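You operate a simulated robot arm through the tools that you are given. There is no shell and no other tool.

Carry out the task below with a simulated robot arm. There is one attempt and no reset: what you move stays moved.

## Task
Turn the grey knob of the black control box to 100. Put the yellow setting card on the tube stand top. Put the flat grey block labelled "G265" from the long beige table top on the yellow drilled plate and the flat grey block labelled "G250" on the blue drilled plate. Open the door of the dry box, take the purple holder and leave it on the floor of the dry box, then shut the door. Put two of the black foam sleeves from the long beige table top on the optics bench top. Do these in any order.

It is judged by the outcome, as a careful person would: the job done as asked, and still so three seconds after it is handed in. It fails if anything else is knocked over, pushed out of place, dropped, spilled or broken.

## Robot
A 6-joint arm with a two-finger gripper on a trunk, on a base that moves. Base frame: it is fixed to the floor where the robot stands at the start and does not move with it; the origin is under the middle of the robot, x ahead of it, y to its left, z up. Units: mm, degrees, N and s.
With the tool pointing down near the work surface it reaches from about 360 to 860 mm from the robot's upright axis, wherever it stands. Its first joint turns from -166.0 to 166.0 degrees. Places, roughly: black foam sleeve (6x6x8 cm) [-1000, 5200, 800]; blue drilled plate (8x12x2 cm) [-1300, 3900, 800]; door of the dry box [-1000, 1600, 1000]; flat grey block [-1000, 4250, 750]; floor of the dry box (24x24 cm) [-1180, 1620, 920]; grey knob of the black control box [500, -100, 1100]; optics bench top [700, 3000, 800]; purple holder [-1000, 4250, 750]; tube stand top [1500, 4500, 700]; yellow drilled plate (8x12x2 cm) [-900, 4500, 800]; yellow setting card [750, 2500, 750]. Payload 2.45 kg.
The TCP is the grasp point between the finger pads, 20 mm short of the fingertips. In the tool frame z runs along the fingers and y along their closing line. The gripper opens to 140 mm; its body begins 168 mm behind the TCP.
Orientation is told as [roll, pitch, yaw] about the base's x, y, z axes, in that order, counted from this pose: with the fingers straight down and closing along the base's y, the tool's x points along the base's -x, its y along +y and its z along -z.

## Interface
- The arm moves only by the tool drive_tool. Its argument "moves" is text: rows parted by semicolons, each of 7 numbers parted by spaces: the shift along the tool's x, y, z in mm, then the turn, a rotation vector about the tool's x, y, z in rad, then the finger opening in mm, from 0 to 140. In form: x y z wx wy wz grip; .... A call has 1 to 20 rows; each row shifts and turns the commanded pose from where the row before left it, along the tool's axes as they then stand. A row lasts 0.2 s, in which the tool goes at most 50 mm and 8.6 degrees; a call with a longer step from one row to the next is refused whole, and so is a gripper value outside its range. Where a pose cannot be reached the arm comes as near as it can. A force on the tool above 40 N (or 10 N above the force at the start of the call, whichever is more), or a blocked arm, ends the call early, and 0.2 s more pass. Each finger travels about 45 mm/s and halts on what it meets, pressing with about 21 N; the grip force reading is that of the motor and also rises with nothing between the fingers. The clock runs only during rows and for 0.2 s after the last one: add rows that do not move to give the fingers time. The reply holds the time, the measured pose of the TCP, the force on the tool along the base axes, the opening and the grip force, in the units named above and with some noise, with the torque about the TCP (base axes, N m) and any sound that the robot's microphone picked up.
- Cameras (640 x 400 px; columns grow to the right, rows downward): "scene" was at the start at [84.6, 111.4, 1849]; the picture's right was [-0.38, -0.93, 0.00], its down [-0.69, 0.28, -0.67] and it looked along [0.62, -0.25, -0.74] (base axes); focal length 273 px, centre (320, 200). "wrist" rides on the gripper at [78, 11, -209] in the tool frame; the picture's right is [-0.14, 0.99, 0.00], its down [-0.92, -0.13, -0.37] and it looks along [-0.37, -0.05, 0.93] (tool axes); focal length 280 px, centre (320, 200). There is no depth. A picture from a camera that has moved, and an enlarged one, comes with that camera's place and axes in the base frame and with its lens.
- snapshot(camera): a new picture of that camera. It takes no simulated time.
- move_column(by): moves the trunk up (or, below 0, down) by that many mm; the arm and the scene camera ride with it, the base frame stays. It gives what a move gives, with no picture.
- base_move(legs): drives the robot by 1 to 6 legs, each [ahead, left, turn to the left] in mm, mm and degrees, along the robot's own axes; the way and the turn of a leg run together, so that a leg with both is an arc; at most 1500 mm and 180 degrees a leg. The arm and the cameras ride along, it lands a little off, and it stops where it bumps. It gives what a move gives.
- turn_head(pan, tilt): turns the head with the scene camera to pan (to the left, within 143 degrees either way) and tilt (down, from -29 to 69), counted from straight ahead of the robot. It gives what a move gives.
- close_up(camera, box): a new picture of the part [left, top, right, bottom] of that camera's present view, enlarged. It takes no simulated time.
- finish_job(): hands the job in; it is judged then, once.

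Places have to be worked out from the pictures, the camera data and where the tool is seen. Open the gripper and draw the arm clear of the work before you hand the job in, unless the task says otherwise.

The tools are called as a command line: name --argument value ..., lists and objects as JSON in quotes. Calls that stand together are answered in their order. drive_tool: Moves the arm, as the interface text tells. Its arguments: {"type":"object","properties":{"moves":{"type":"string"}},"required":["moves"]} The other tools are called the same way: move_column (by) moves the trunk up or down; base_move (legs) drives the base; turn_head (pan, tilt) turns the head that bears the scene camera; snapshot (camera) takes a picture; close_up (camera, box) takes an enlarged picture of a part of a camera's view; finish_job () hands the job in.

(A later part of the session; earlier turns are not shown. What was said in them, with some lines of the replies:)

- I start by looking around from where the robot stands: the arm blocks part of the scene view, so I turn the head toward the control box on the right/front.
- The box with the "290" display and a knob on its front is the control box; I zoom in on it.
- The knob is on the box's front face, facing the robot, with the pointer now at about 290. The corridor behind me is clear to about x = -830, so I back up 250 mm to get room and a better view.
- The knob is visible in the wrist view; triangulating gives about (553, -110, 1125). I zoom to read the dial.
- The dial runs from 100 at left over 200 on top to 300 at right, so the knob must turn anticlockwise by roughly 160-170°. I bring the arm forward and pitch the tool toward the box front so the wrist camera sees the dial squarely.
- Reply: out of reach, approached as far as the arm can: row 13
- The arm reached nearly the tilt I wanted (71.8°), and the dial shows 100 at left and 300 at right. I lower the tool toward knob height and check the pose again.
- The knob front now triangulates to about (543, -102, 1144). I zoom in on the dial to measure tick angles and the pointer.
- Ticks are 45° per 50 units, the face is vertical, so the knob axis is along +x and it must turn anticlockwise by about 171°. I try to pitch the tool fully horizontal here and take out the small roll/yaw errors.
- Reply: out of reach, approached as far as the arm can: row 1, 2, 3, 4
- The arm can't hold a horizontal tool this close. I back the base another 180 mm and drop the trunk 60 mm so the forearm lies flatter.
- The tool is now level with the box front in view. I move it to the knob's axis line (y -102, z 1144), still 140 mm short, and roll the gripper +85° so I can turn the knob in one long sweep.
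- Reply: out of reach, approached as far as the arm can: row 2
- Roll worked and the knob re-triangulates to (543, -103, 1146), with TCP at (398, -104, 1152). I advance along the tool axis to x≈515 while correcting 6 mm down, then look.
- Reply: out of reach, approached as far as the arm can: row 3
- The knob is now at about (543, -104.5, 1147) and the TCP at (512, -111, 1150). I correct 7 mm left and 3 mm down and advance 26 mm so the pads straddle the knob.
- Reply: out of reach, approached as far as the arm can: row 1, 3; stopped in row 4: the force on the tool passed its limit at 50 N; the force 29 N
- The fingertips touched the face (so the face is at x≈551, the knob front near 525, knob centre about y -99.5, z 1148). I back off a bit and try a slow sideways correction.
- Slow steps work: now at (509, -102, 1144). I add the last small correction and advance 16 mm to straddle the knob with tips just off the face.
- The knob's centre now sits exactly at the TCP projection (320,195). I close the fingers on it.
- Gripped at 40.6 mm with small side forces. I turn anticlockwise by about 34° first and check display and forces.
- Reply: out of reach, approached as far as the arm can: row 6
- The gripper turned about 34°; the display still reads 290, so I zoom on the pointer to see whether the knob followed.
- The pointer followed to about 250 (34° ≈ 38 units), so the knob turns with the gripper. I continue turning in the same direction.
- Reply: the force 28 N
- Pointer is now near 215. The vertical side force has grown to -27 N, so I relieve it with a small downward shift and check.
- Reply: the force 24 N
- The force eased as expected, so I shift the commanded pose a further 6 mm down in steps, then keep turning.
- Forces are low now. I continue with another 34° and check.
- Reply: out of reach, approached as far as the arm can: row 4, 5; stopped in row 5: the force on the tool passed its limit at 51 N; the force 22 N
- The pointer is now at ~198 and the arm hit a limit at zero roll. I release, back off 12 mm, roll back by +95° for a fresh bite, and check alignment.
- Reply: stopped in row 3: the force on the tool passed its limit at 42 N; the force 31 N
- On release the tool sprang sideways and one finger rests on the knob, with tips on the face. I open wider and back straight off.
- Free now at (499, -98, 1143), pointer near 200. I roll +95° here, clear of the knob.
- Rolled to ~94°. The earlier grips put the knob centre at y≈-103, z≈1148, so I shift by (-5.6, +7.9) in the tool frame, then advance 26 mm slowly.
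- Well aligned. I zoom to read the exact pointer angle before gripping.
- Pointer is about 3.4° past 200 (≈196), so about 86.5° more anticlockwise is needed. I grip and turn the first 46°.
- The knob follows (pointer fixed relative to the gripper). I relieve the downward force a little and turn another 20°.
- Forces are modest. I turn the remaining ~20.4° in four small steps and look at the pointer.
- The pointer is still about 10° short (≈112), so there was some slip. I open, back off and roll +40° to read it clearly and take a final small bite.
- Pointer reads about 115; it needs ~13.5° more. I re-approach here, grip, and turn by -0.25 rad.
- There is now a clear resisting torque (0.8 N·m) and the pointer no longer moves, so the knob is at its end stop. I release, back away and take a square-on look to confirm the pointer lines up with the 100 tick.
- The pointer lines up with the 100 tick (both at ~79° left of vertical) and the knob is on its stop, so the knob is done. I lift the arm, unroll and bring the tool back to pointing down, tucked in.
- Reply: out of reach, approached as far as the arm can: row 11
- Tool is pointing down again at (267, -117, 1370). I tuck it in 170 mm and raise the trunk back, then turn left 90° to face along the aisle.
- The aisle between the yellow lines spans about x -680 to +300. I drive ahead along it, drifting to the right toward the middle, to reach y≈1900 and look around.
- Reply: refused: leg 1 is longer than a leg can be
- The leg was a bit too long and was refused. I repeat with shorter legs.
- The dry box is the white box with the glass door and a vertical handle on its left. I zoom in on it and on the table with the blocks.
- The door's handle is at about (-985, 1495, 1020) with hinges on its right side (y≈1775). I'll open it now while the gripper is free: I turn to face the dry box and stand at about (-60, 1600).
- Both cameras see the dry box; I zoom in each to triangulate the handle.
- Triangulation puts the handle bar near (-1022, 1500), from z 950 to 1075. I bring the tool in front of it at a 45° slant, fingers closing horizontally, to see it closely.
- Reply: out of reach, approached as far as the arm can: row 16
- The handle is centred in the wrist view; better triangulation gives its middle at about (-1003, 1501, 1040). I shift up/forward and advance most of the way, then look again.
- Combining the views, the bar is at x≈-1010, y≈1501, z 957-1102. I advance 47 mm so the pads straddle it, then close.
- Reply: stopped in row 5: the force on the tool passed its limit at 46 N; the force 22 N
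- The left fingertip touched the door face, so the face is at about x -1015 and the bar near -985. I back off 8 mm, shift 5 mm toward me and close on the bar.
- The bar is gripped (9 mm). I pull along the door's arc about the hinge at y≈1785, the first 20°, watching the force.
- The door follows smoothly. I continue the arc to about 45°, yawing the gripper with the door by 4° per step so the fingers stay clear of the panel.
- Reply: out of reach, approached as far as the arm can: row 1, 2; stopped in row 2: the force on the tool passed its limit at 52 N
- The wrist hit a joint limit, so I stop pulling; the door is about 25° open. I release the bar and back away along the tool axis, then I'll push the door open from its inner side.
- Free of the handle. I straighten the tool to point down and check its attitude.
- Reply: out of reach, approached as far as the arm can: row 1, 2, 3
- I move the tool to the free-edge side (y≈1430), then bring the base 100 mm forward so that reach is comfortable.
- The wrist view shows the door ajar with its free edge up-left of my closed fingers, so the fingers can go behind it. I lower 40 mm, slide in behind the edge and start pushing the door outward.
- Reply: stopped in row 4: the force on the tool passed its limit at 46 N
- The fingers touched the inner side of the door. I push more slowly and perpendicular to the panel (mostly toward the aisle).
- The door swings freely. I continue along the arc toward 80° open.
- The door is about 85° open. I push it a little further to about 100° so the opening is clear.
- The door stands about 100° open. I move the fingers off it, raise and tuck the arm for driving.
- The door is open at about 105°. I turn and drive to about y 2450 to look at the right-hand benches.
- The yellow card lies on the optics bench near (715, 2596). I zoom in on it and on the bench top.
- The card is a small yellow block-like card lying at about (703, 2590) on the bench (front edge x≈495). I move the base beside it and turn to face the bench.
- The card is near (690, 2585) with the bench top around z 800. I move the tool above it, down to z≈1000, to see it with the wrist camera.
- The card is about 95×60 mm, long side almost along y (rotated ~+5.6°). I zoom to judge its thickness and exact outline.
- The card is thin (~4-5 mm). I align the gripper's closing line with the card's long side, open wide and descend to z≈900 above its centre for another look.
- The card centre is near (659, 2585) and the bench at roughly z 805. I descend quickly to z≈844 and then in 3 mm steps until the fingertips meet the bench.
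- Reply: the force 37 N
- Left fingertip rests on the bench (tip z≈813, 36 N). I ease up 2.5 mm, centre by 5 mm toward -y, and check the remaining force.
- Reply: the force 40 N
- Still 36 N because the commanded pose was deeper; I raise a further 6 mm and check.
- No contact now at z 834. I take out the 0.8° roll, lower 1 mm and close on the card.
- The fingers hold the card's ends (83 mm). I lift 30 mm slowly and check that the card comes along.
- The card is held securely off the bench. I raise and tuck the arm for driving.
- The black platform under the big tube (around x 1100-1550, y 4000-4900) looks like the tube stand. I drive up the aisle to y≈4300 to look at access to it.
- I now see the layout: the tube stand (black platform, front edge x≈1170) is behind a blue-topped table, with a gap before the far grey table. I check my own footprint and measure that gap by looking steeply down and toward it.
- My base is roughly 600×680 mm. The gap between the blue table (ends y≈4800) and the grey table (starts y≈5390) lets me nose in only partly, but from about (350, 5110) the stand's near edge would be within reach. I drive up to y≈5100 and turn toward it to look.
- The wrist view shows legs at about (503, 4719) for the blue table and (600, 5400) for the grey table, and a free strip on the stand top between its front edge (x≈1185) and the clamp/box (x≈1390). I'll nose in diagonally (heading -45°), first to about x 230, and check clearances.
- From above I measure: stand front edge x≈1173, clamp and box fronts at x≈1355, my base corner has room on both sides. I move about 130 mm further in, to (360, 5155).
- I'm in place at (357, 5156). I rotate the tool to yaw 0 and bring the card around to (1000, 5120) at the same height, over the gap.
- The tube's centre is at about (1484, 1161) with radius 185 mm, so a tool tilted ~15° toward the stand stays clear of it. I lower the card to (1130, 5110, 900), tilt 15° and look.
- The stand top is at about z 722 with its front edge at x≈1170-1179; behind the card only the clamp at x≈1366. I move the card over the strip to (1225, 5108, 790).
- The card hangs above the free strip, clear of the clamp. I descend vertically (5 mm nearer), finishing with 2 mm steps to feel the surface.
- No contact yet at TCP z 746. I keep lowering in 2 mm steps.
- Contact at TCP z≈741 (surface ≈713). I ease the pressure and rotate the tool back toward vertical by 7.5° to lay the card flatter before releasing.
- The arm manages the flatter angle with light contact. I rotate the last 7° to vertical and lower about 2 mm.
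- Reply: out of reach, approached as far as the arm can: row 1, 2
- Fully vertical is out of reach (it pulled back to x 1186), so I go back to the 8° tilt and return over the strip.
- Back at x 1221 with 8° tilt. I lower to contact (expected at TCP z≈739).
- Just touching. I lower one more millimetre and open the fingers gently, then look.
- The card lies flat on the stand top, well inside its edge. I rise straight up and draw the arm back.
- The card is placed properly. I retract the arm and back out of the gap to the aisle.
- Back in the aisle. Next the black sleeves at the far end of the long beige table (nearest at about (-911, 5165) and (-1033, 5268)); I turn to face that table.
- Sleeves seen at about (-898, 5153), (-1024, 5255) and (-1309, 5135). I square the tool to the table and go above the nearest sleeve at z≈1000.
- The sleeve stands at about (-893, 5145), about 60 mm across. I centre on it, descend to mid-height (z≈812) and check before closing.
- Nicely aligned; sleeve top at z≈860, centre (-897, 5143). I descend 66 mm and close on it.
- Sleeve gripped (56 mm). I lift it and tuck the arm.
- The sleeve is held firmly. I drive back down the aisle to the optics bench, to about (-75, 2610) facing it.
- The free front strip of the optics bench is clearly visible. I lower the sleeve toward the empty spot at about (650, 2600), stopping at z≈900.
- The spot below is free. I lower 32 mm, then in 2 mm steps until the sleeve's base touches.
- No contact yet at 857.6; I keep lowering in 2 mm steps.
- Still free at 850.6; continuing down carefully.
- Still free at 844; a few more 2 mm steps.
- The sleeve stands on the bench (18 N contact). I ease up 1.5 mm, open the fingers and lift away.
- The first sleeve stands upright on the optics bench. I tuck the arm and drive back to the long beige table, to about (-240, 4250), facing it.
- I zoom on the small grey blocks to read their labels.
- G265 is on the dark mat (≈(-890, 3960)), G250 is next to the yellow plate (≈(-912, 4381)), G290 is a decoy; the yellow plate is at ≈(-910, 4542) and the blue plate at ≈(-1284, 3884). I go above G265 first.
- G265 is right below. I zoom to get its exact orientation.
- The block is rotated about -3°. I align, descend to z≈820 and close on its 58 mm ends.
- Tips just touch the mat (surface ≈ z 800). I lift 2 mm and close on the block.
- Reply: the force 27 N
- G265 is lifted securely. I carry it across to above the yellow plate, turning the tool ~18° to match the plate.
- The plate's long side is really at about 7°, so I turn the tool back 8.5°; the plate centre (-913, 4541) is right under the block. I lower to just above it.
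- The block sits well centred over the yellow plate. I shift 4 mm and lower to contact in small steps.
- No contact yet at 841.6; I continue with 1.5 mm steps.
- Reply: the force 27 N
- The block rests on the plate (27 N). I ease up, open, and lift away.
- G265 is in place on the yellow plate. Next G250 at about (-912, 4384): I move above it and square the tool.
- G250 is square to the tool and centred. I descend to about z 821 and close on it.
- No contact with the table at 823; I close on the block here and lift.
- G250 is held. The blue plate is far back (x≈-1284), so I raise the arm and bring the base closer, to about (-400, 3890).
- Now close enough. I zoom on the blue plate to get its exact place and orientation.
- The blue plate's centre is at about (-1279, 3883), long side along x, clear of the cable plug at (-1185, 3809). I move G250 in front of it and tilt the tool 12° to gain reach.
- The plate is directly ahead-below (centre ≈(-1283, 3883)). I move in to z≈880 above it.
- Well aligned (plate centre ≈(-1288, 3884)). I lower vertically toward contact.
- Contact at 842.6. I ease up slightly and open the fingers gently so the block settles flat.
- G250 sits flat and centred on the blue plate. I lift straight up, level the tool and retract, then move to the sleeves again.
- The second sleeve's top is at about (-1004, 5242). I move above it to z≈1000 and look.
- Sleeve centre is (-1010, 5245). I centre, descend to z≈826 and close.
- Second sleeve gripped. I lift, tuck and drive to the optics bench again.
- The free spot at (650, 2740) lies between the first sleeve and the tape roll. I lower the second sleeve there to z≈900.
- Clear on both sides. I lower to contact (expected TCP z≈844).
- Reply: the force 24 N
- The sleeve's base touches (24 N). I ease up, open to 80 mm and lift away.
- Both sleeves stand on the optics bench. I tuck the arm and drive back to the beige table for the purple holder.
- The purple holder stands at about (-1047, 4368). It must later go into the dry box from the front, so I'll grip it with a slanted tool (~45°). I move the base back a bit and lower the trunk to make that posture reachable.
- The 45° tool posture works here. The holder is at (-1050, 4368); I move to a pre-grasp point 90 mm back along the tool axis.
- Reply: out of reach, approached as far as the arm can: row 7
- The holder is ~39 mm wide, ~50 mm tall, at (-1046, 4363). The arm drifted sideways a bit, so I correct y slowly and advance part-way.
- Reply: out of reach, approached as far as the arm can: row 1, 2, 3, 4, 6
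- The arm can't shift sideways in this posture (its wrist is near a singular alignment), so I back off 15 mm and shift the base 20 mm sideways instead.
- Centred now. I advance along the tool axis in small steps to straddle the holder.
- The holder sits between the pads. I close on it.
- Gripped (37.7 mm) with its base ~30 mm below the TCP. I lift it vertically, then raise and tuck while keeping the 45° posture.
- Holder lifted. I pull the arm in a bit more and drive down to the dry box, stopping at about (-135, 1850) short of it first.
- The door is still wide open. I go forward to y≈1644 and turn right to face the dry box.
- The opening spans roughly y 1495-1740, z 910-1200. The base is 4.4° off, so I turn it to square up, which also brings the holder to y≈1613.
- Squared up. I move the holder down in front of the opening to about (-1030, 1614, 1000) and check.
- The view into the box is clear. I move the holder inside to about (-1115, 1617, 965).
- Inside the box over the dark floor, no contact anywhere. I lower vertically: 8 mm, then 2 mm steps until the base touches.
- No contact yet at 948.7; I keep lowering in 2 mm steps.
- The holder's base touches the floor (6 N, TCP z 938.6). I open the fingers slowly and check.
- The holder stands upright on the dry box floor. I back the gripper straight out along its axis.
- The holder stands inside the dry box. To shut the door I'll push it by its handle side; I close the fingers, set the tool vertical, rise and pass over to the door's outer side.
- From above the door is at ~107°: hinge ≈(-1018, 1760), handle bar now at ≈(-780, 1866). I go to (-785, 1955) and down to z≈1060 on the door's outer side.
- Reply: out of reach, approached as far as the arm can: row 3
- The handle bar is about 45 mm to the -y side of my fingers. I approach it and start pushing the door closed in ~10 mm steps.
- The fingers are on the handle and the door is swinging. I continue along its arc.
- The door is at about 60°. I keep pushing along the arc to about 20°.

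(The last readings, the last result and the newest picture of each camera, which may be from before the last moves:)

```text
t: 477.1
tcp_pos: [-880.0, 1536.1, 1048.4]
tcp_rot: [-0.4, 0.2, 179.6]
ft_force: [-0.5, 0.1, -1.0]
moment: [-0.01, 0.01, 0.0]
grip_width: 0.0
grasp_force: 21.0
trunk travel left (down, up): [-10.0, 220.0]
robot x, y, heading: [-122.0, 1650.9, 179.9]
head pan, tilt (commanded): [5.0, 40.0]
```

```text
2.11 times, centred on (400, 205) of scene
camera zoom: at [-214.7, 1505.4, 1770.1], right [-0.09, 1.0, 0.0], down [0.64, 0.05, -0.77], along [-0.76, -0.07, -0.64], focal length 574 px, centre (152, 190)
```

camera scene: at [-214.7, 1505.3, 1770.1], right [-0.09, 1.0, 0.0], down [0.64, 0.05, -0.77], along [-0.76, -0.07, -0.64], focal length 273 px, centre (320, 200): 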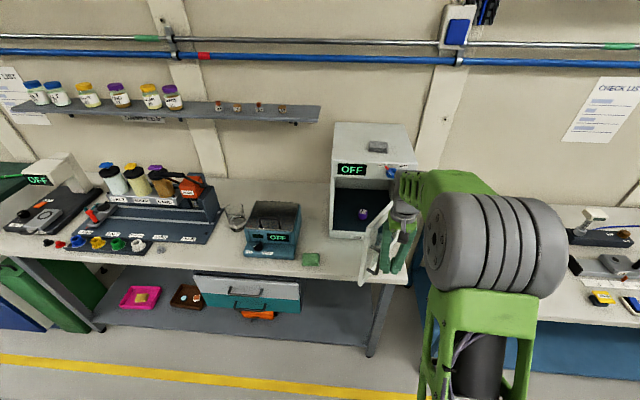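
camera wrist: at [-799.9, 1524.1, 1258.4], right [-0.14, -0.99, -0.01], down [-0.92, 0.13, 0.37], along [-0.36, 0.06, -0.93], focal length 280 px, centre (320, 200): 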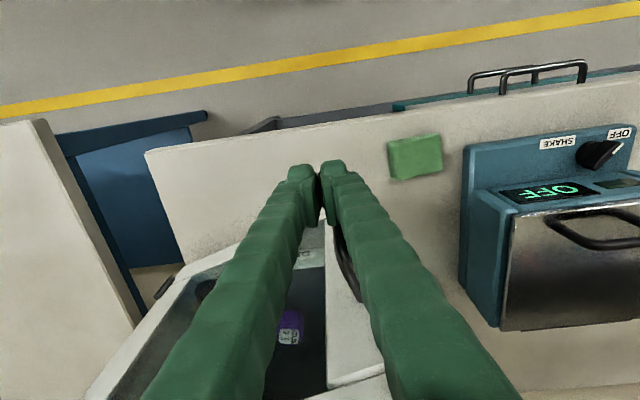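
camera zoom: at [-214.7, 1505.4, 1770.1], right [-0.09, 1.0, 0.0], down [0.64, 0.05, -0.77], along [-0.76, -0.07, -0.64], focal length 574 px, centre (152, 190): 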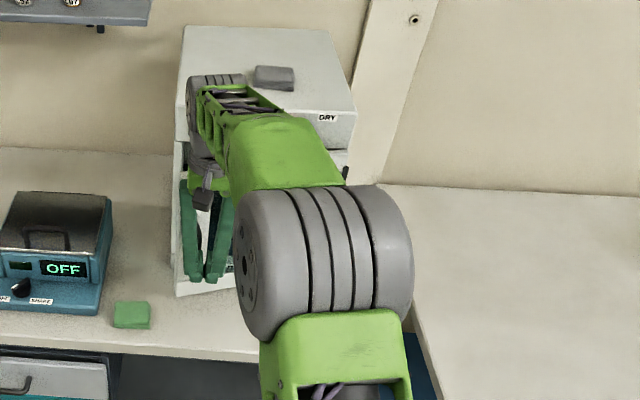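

The door is nearly closed. For the last bit I back off, tilt the tool so the gripper body stays clear of the control panel, and line up with the handle (y≈1503).

drive_tool --moves "30 5 -30 0 0 0 0; 30 10 -30 0 0 0 0; 0 18 0 0 -0.13 0 0; 0 0 0 0 -0.13 0 0; 0 0 0 0 -0.13 0 0; 0 0 0 0 -0.13 0 0; 0 0 0 0 -0.13 0 0; 0 0 0 0 0 0 0"

snapshot --camera "wrist"

```text
t: 478.9
tcp_pos: [-819.1, 1502.2, 1109.2]
tcp_rot: [-0.4, -37.2, 179.9]
ft_force: [-0.2, 0.3, -0.1]
moment: [0.0, -0.03, 0.0]
grip_width: 0.1
grasp_force: 21.2
trunk travel left (down, up): [-10.0, 220.0]
robot x, y, heading: [-119.0, 1652.1, 179.9]
head pan, tilt (commanded): [5.0, 40.0]
```

```text
taken
camera wrist: at [-629.4, 1491.0, 1228.1], right [-0.12, -0.99, 0.08], down [-0.51, 0.13, 0.85], along [-0.85, 0.06, -0.52], focal length 280 px, centre (320, 200)
```

wrist: 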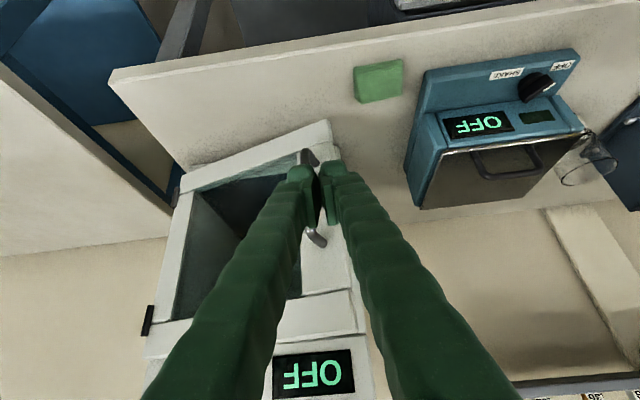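

The handle is straight ahead. I lower to its mid-height and push toward -x in 8 mm steps.

drive_tool --moves "0 0 30 0 0 0 0; 0 0 30 0 0 0 0; 0 0 30 0 0 0 0; -6.4 0 4.84 0 0 0 0; -6.4 0 4.84 0 0 0 0; -6.4 0 4.84 0 0 0 0; -6.4 0 4.84 0 0 0 0; -6.4 0 4.84 0 0 0 0; -6.4 0 4.84 0 0 0 0; -6.4 0 4.84 0 0 0 0; -6.4 0 4.84 0 0 0 0; 0 0 0 0 0 0 0"

snapshot --camera "wrist"

```text
t: 481.5
tcp_pos: [-936.4, 1505.8, 1035.4]
tcp_rot: [-0.5, -37.2, 179.9]
ft_force: [0.5, 0.2, 0.0]
moment: [0.0, 0.01, 0.0]
grip_width: 0.1
grasp_force: 21.2
trunk travel left (down, up): [-10.0, 220.0]
robot x, y, heading: [-121.7, 1654.0, 179.9]
head pan, tilt (commanded): [5.0, 40.0]
```

```text
taken
camera wrist: at [-748.2, 1491.7, 1155.8], right [-0.12, -0.99, 0.08], down [-0.51, 0.13, 0.85], along [-0.85, 0.06, -0.52], focal length 280 px, centre (320, 200)
```

wrist: 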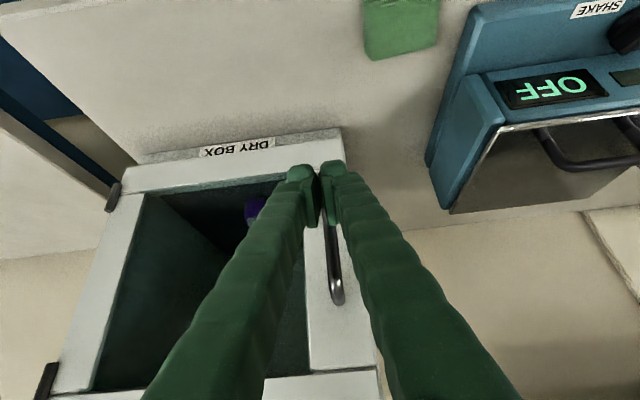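

The door now looks almost flush. I keep pushing gently in 4 mm steps until there is firm contact.

drive_tool --moves "-3.2 0 2.42 0 0 0 0; -3.2 0 2.42 0 0 0 0; -3.2 0 2.42 0 0 0 0; -3.2 0 2.42 0 0 0 0; -3.2 0 2.42 0 0 0 0; -3.2 0 2.42 0 0 0 0; -3.2 0 2.42 0 0 0 0; -3.2 0 2.42 0 0 0 0; -3.2 0 2.42 0 0 0 0; -3.2 0 2.42 0 0 0 0; 0 0 0 0 0 0 0"

snapshot --camera "wrist"

```text
t: 483.1
tcp_pos: [-957.1, 1501.4, 1033.8]
tcp_rot: [-0.8, -36.8, -180.0]
ft_force: [16.3, -3.9, 5.9]
moment: [-0.02, 0.1, 0.16]
grip_width: 0.1
grasp_force: 21.1
trunk travel left (down, up): [-10.0, 220.0]
robot x, y, heading: [-116.5, 1649.6, 180.2]
head pan, tilt (commanded): [5.0, 40.0]
stopped in row 7: the force on the tool passed its limit at 43 N (the readings are from after the stop); the commanded pose is now the measured one
```

```text
taken
camera wrist: at [-768.3, 1489.2, 1155.6], right [-0.12, -0.99, 0.07], down [-0.52, 0.12, 0.85], along [-0.85, 0.06, -0.53], focal length 280 px, centre (320, 200)
```

wrist: 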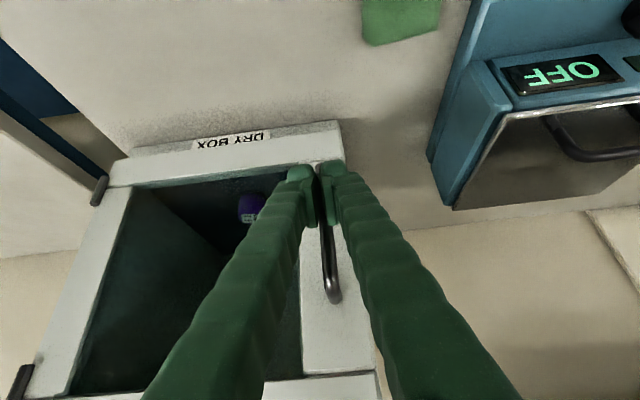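

Firm contact (43 N) at the handle's closed position. I back off and inspect the door.

drive_tool --moves "8 0 -6 0 0 0 0; 16 0 -12 0 0 0 0; 24 0 -18 0 0 0 0; 20 0 -30 0 0 0 0; 20 0 -30 0 0 0 0; 0 0 -40 0 0 0 0; 0 0 -40 0 0 0 0; 0 0 0 0 0 0 0"

snapshot --camera "wrist"

close_up --camera "scene" --box '[300, 100, 460, 260]'

```text
t: 484.9
tcp_pos: [-782.0, 1503.3, 1120.8]
tcp_rot: [-0.7, -36.6, 180.0]
ft_force: [0.2, -0.5, 0.7]
moment: [0.03, 0.03, -0.01]
grip_width: 0.0
grasp_force: 21.1
trunk travel left (down, up): [-10.0, 220.0]
robot x, y, heading: [-120.5, 1653.8, 179.9]
head pan, tilt (commanded): [5.0, 40.0]
```

```text
taken
camera wrist: at [-593.0, 1490.0, 1241.2], right [-0.12, -0.99, 0.07], down [-0.52, 0.12, 0.85], along [-0.85, 0.06, -0.53], focal length 280 px, centre (320, 200)
```

wrist: 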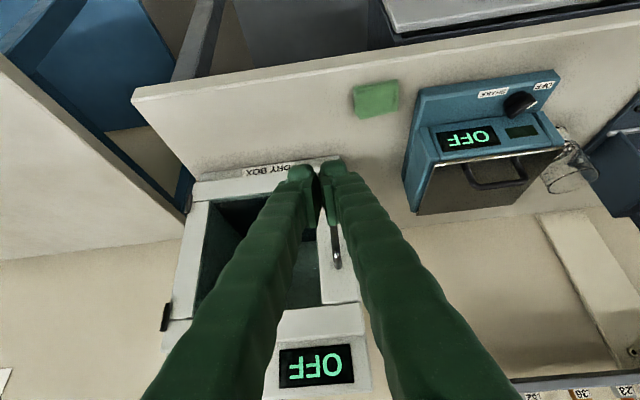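

```text
2.50 times, centred on (380, 180) of scene
camera zoom: at [-213.9, 1505.2, 1770.1], right [-0.09, 1.0, 0.0], down [0.64, 0.06, -0.77], along [-0.76, -0.07, -0.64], focal length 682 px, centre (170, 250)
```

zoom: 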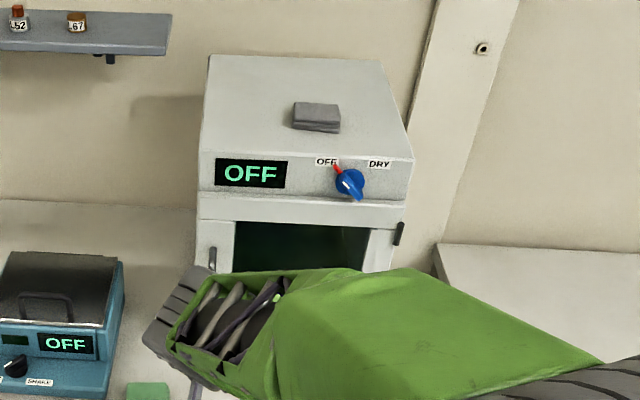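

The door appears flush. I raise and tuck the arm to get an unobstructed view of the box.

drive_tool --moves "0 0 0 0 0.13 0 20; 0 0 0 0 0.13 0 40; 0 0 0 0 0.13 0 60; 0 0 0 0 0.13 0 60; 0 0 0 0 0.12 0 60; 30 0 -38 0 0 0 60; 30 0 -38 0 0 0 60; 30 0 -38 0 0 0 60; 30 0 -38 0 0 0 60; 30 0 -38 0 0 0 60; 0 -40 -20 0 0 0 60; 0 -45 0 0 0 0 60; 0 -45 0 0 0 0 60; 0 -45 0 0 0 0 60; 0 0 0 0 0 0 60"

snapshot --camera "scene"

close_up --camera "scene" --box '[310, 110, 450, 250]'

```text
t: 488.1
tcp_pos: [-633.5, 1674.1, 1339.5]
tcp_rot: [-0.6, 0.1, 179.6]
ft_force: [0.4, -0.2, 0.6]
moment: [0.01, 0.0, 0.01]
grip_width: 59.8
grasp_force: 0.1
trunk travel left (down, up): [-10.0, 220.0]
robot x, y, heading: [-121.5, 1652.6, 180.0]
head pan, tilt (commanded): [5.0, 40.0]
```

```text
taken
camera scene: at [-213.8, 1505.2, 1770.1], right [-0.09, 1.0, 0.0], down [0.64, 0.06, -0.77], along [-0.76, -0.07, -0.64], focal length 273 px, centre (320, 200)
```

scene: 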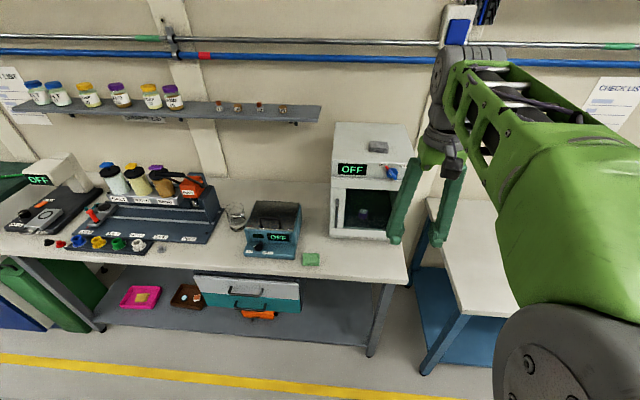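

```text
2.86 times, centred on (380, 180) of scene
camera zoom: at [-213.8, 1505.2, 1770.1], right [-0.09, 1.0, 0.0], down [0.64, 0.06, -0.77], along [-0.76, -0.07, -0.64], focal length 780 px, centre (149, 257)
```

zoom: 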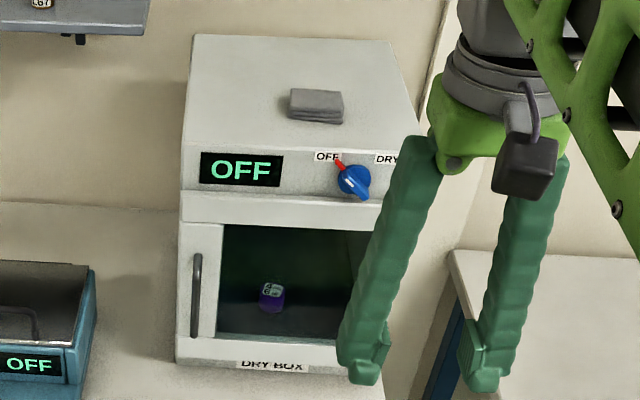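

The door looks shut with the holder visible behind the glass. I check from above with the wrist camera that it is flush.

drive_tool --moves "-20 12 0 0 0 0 60; -20 12 0 0 0 0 60; -20 12 0 0 0 0 60; -20 12 0 0 0 0 60; -20 12 0 0 0 0 60; -20 12 0 0 0 0 60; 0 0 0 0 0 0 60"

snapshot --camera "wrist"

close_up --camera "wrist" --box '[250, 180, 450, 330]'

```text
t: 489.7
tcp_pos: [-754.5, 1602.9, 1334.0]
tcp_rot: [-0.6, 0.0, 179.6]
ft_force: [-0.3, -0.1, 0.0]
moment: [0.0, 0.0, -0.02]
grip_width: 59.9
grasp_force: 0.1
trunk travel left (down, up): [-10.0, 220.0]
robot x, y, heading: [-117.6, 1653.9, 179.9]
head pan, tilt (commanded): [5.0, 40.0]
```

```text
taken
camera wrist: at [-674.5, 1590.2, 1543.8], right [-0.15, -0.99, -0.01], down [-0.92, 0.13, 0.37], along [-0.36, 0.06, -0.93], focal length 280 px, centre (320, 200)
```

wrist: 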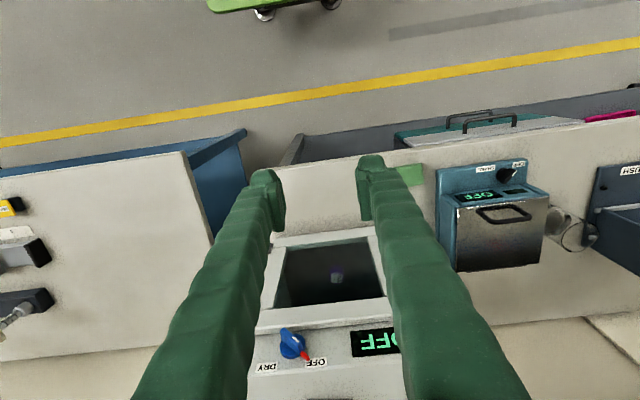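

```text
2.67 times, centred on (350, 255) of wrist
camera zoom: at [-674.5, 1590.2, 1543.8], right [-0.15, -0.99, -0.01], down [-0.92, 0.13, 0.37], along [-0.36, 0.06, -0.93], focal length 748 px, centre (240, 53)
```

zoom: 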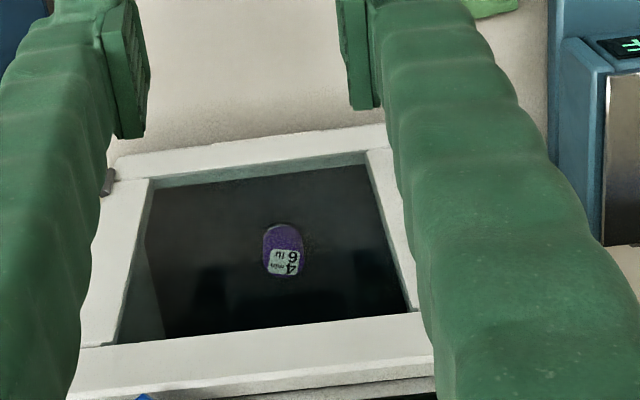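

The door edges run parallel to the box front, so it is shut with the holder inside. Before handing in I want one more look at the knob, so I tuck the arm and drive back toward the control box.

drive_tool --moves "35 0 -20 0 0 0 60; 35 0 -20 0 0 0 60; 35 0 -20 0 0 0 60; 0 0 0 0 0 0 60"

base_move --legs '[[0, 0, 90], [1350, -200, 0]]'

turn_head --pan 70 --tilt 35

snapshot --camera "scene"

```text
t: 490.7
tcp_pos: [-647.9, 1601.2, 1393.0]
tcp_rot: [-0.6, 0.1, 179.6]
ft_force: [0.4, -0.2, 0.5]
moment: [-0.03, 0.02, -0.02]
grip_width: 60.5
grasp_force: 0.1
trunk travel left (down, up): [-10.0, 220.0]
robot x, y, heading: [-120.4, 1649.4, 179.9]
head pan, tilt (commanded): [5.0, 40.0]
```

```text
t: 501.4
tcp_pos: [-311.5, -234.2, 1394.0]
tcp_rot: [-0.6, 0.0, -92.2]
ft_force: [0.0, 0.0, -0.4]
moment: [0.0, 0.02, -0.01]
grip_width: 60.3
grasp_force: 0.0
trunk travel left (down, up): [-10.0, 220.0]
robot x, y, heading: [-344.1, 298.0, -91.9]
head pan, tilt (commanded): [5.0, 40.0]
```

```text
t: 502.7
tcp_pos: [-310.5, -232.3, 1392.9]
tcp_rot: [-0.5, 0.0, -92.2]
ft_force: [-0.4, -0.7, 0.3]
moment: [0.02, -0.02, -0.02]
grip_width: 60.2
grasp_force: 0.1
trunk travel left (down, up): [-10.0, 220.0]
robot x, y, heading: [-346.0, 300.3, -92.0]
head pan, tilt (commanded): [70.0, 35.0]
```

```text
taken
camera scene: at [-122.5, 250.5, 1777.7], right [-0.37, -0.93, 0.0], down [-0.53, 0.21, -0.82], along [0.76, -0.3, -0.57], focal length 273 px, centre (320, 200)
```

scene: 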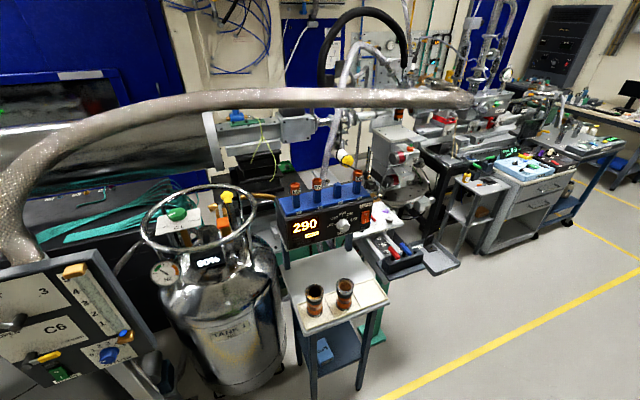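

close_up --camera "scene" --box '[315, 200, 375, 245]'

close_up --camera "scene" --box '[270, 170, 390, 330]'

```text
8.89 times, centred on (345, 222) of scene
camera zoom: at [-122.5, 250.5, 1777.7], right [-0.37, -0.93, 0.0], down [-0.53, 0.21, -0.82], along [0.76, -0.3, -0.57], focal length 2426 px, centre (98, 0)
```

zoom: 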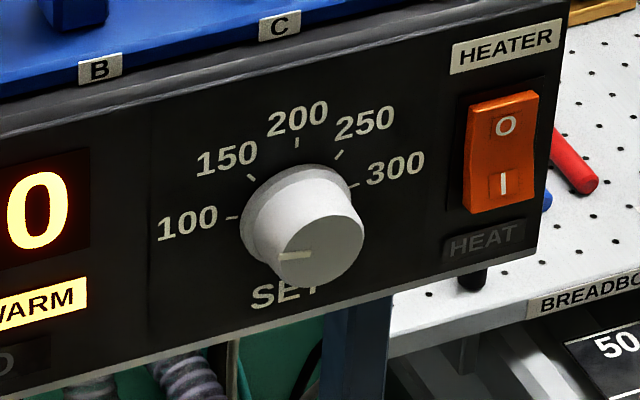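

```text
2.50 times, centred on (330, 250) of scene
camera zoom: at [-122.5, 250.5, 1777.7], right [-0.37, -0.93, 0.0], down [-0.53, 0.21, -0.82], along [0.76, -0.3, -0.57], focal length 682 px, centre (295, 75)
```

zoom: 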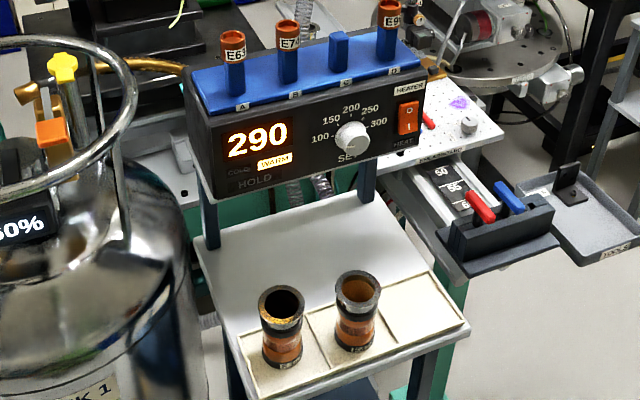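

The pointer sits on the 100 tick (about 80° left of vertical, same as the tick), and the tubes and vials around the box are undisturbed. All placements were confirmed, the gripper is open and the arm is tucked clear, so I hand the job in.

finish_job

```text
The job is handed in.
```

I completed all five tasks and handed the job in. I checked each result in the camera pictures.

- **Knob:** it is turned anticlockwise to its end stop, with the pointer on the 100 tick. The display still read 290 when I left. I took it to show the measured temperature rather than the setting, but I could not confirm that.
- **Setting card:** it lies flat on the tube stand top, about 20 mm in from the front edge and clear of the clamp behind it.
- **G265:** it sits centred on the yellow drilled plate. The plate may have shifted by about 5 mm while I set the block down.
- **G250:** it sits flat and centred on the blue drilled plate.
- **Purple holder:** it stands upright on the floor of the dry box. The door is shut, and from above its edges run parallel to the box front.
- **Black foam sleeves:** two stand upright on the optics bench top, side by side in the free space at the front.

I saw nothing knocked over, dropped or spilled. The gripper is open and the arm is drawn clear of the work.
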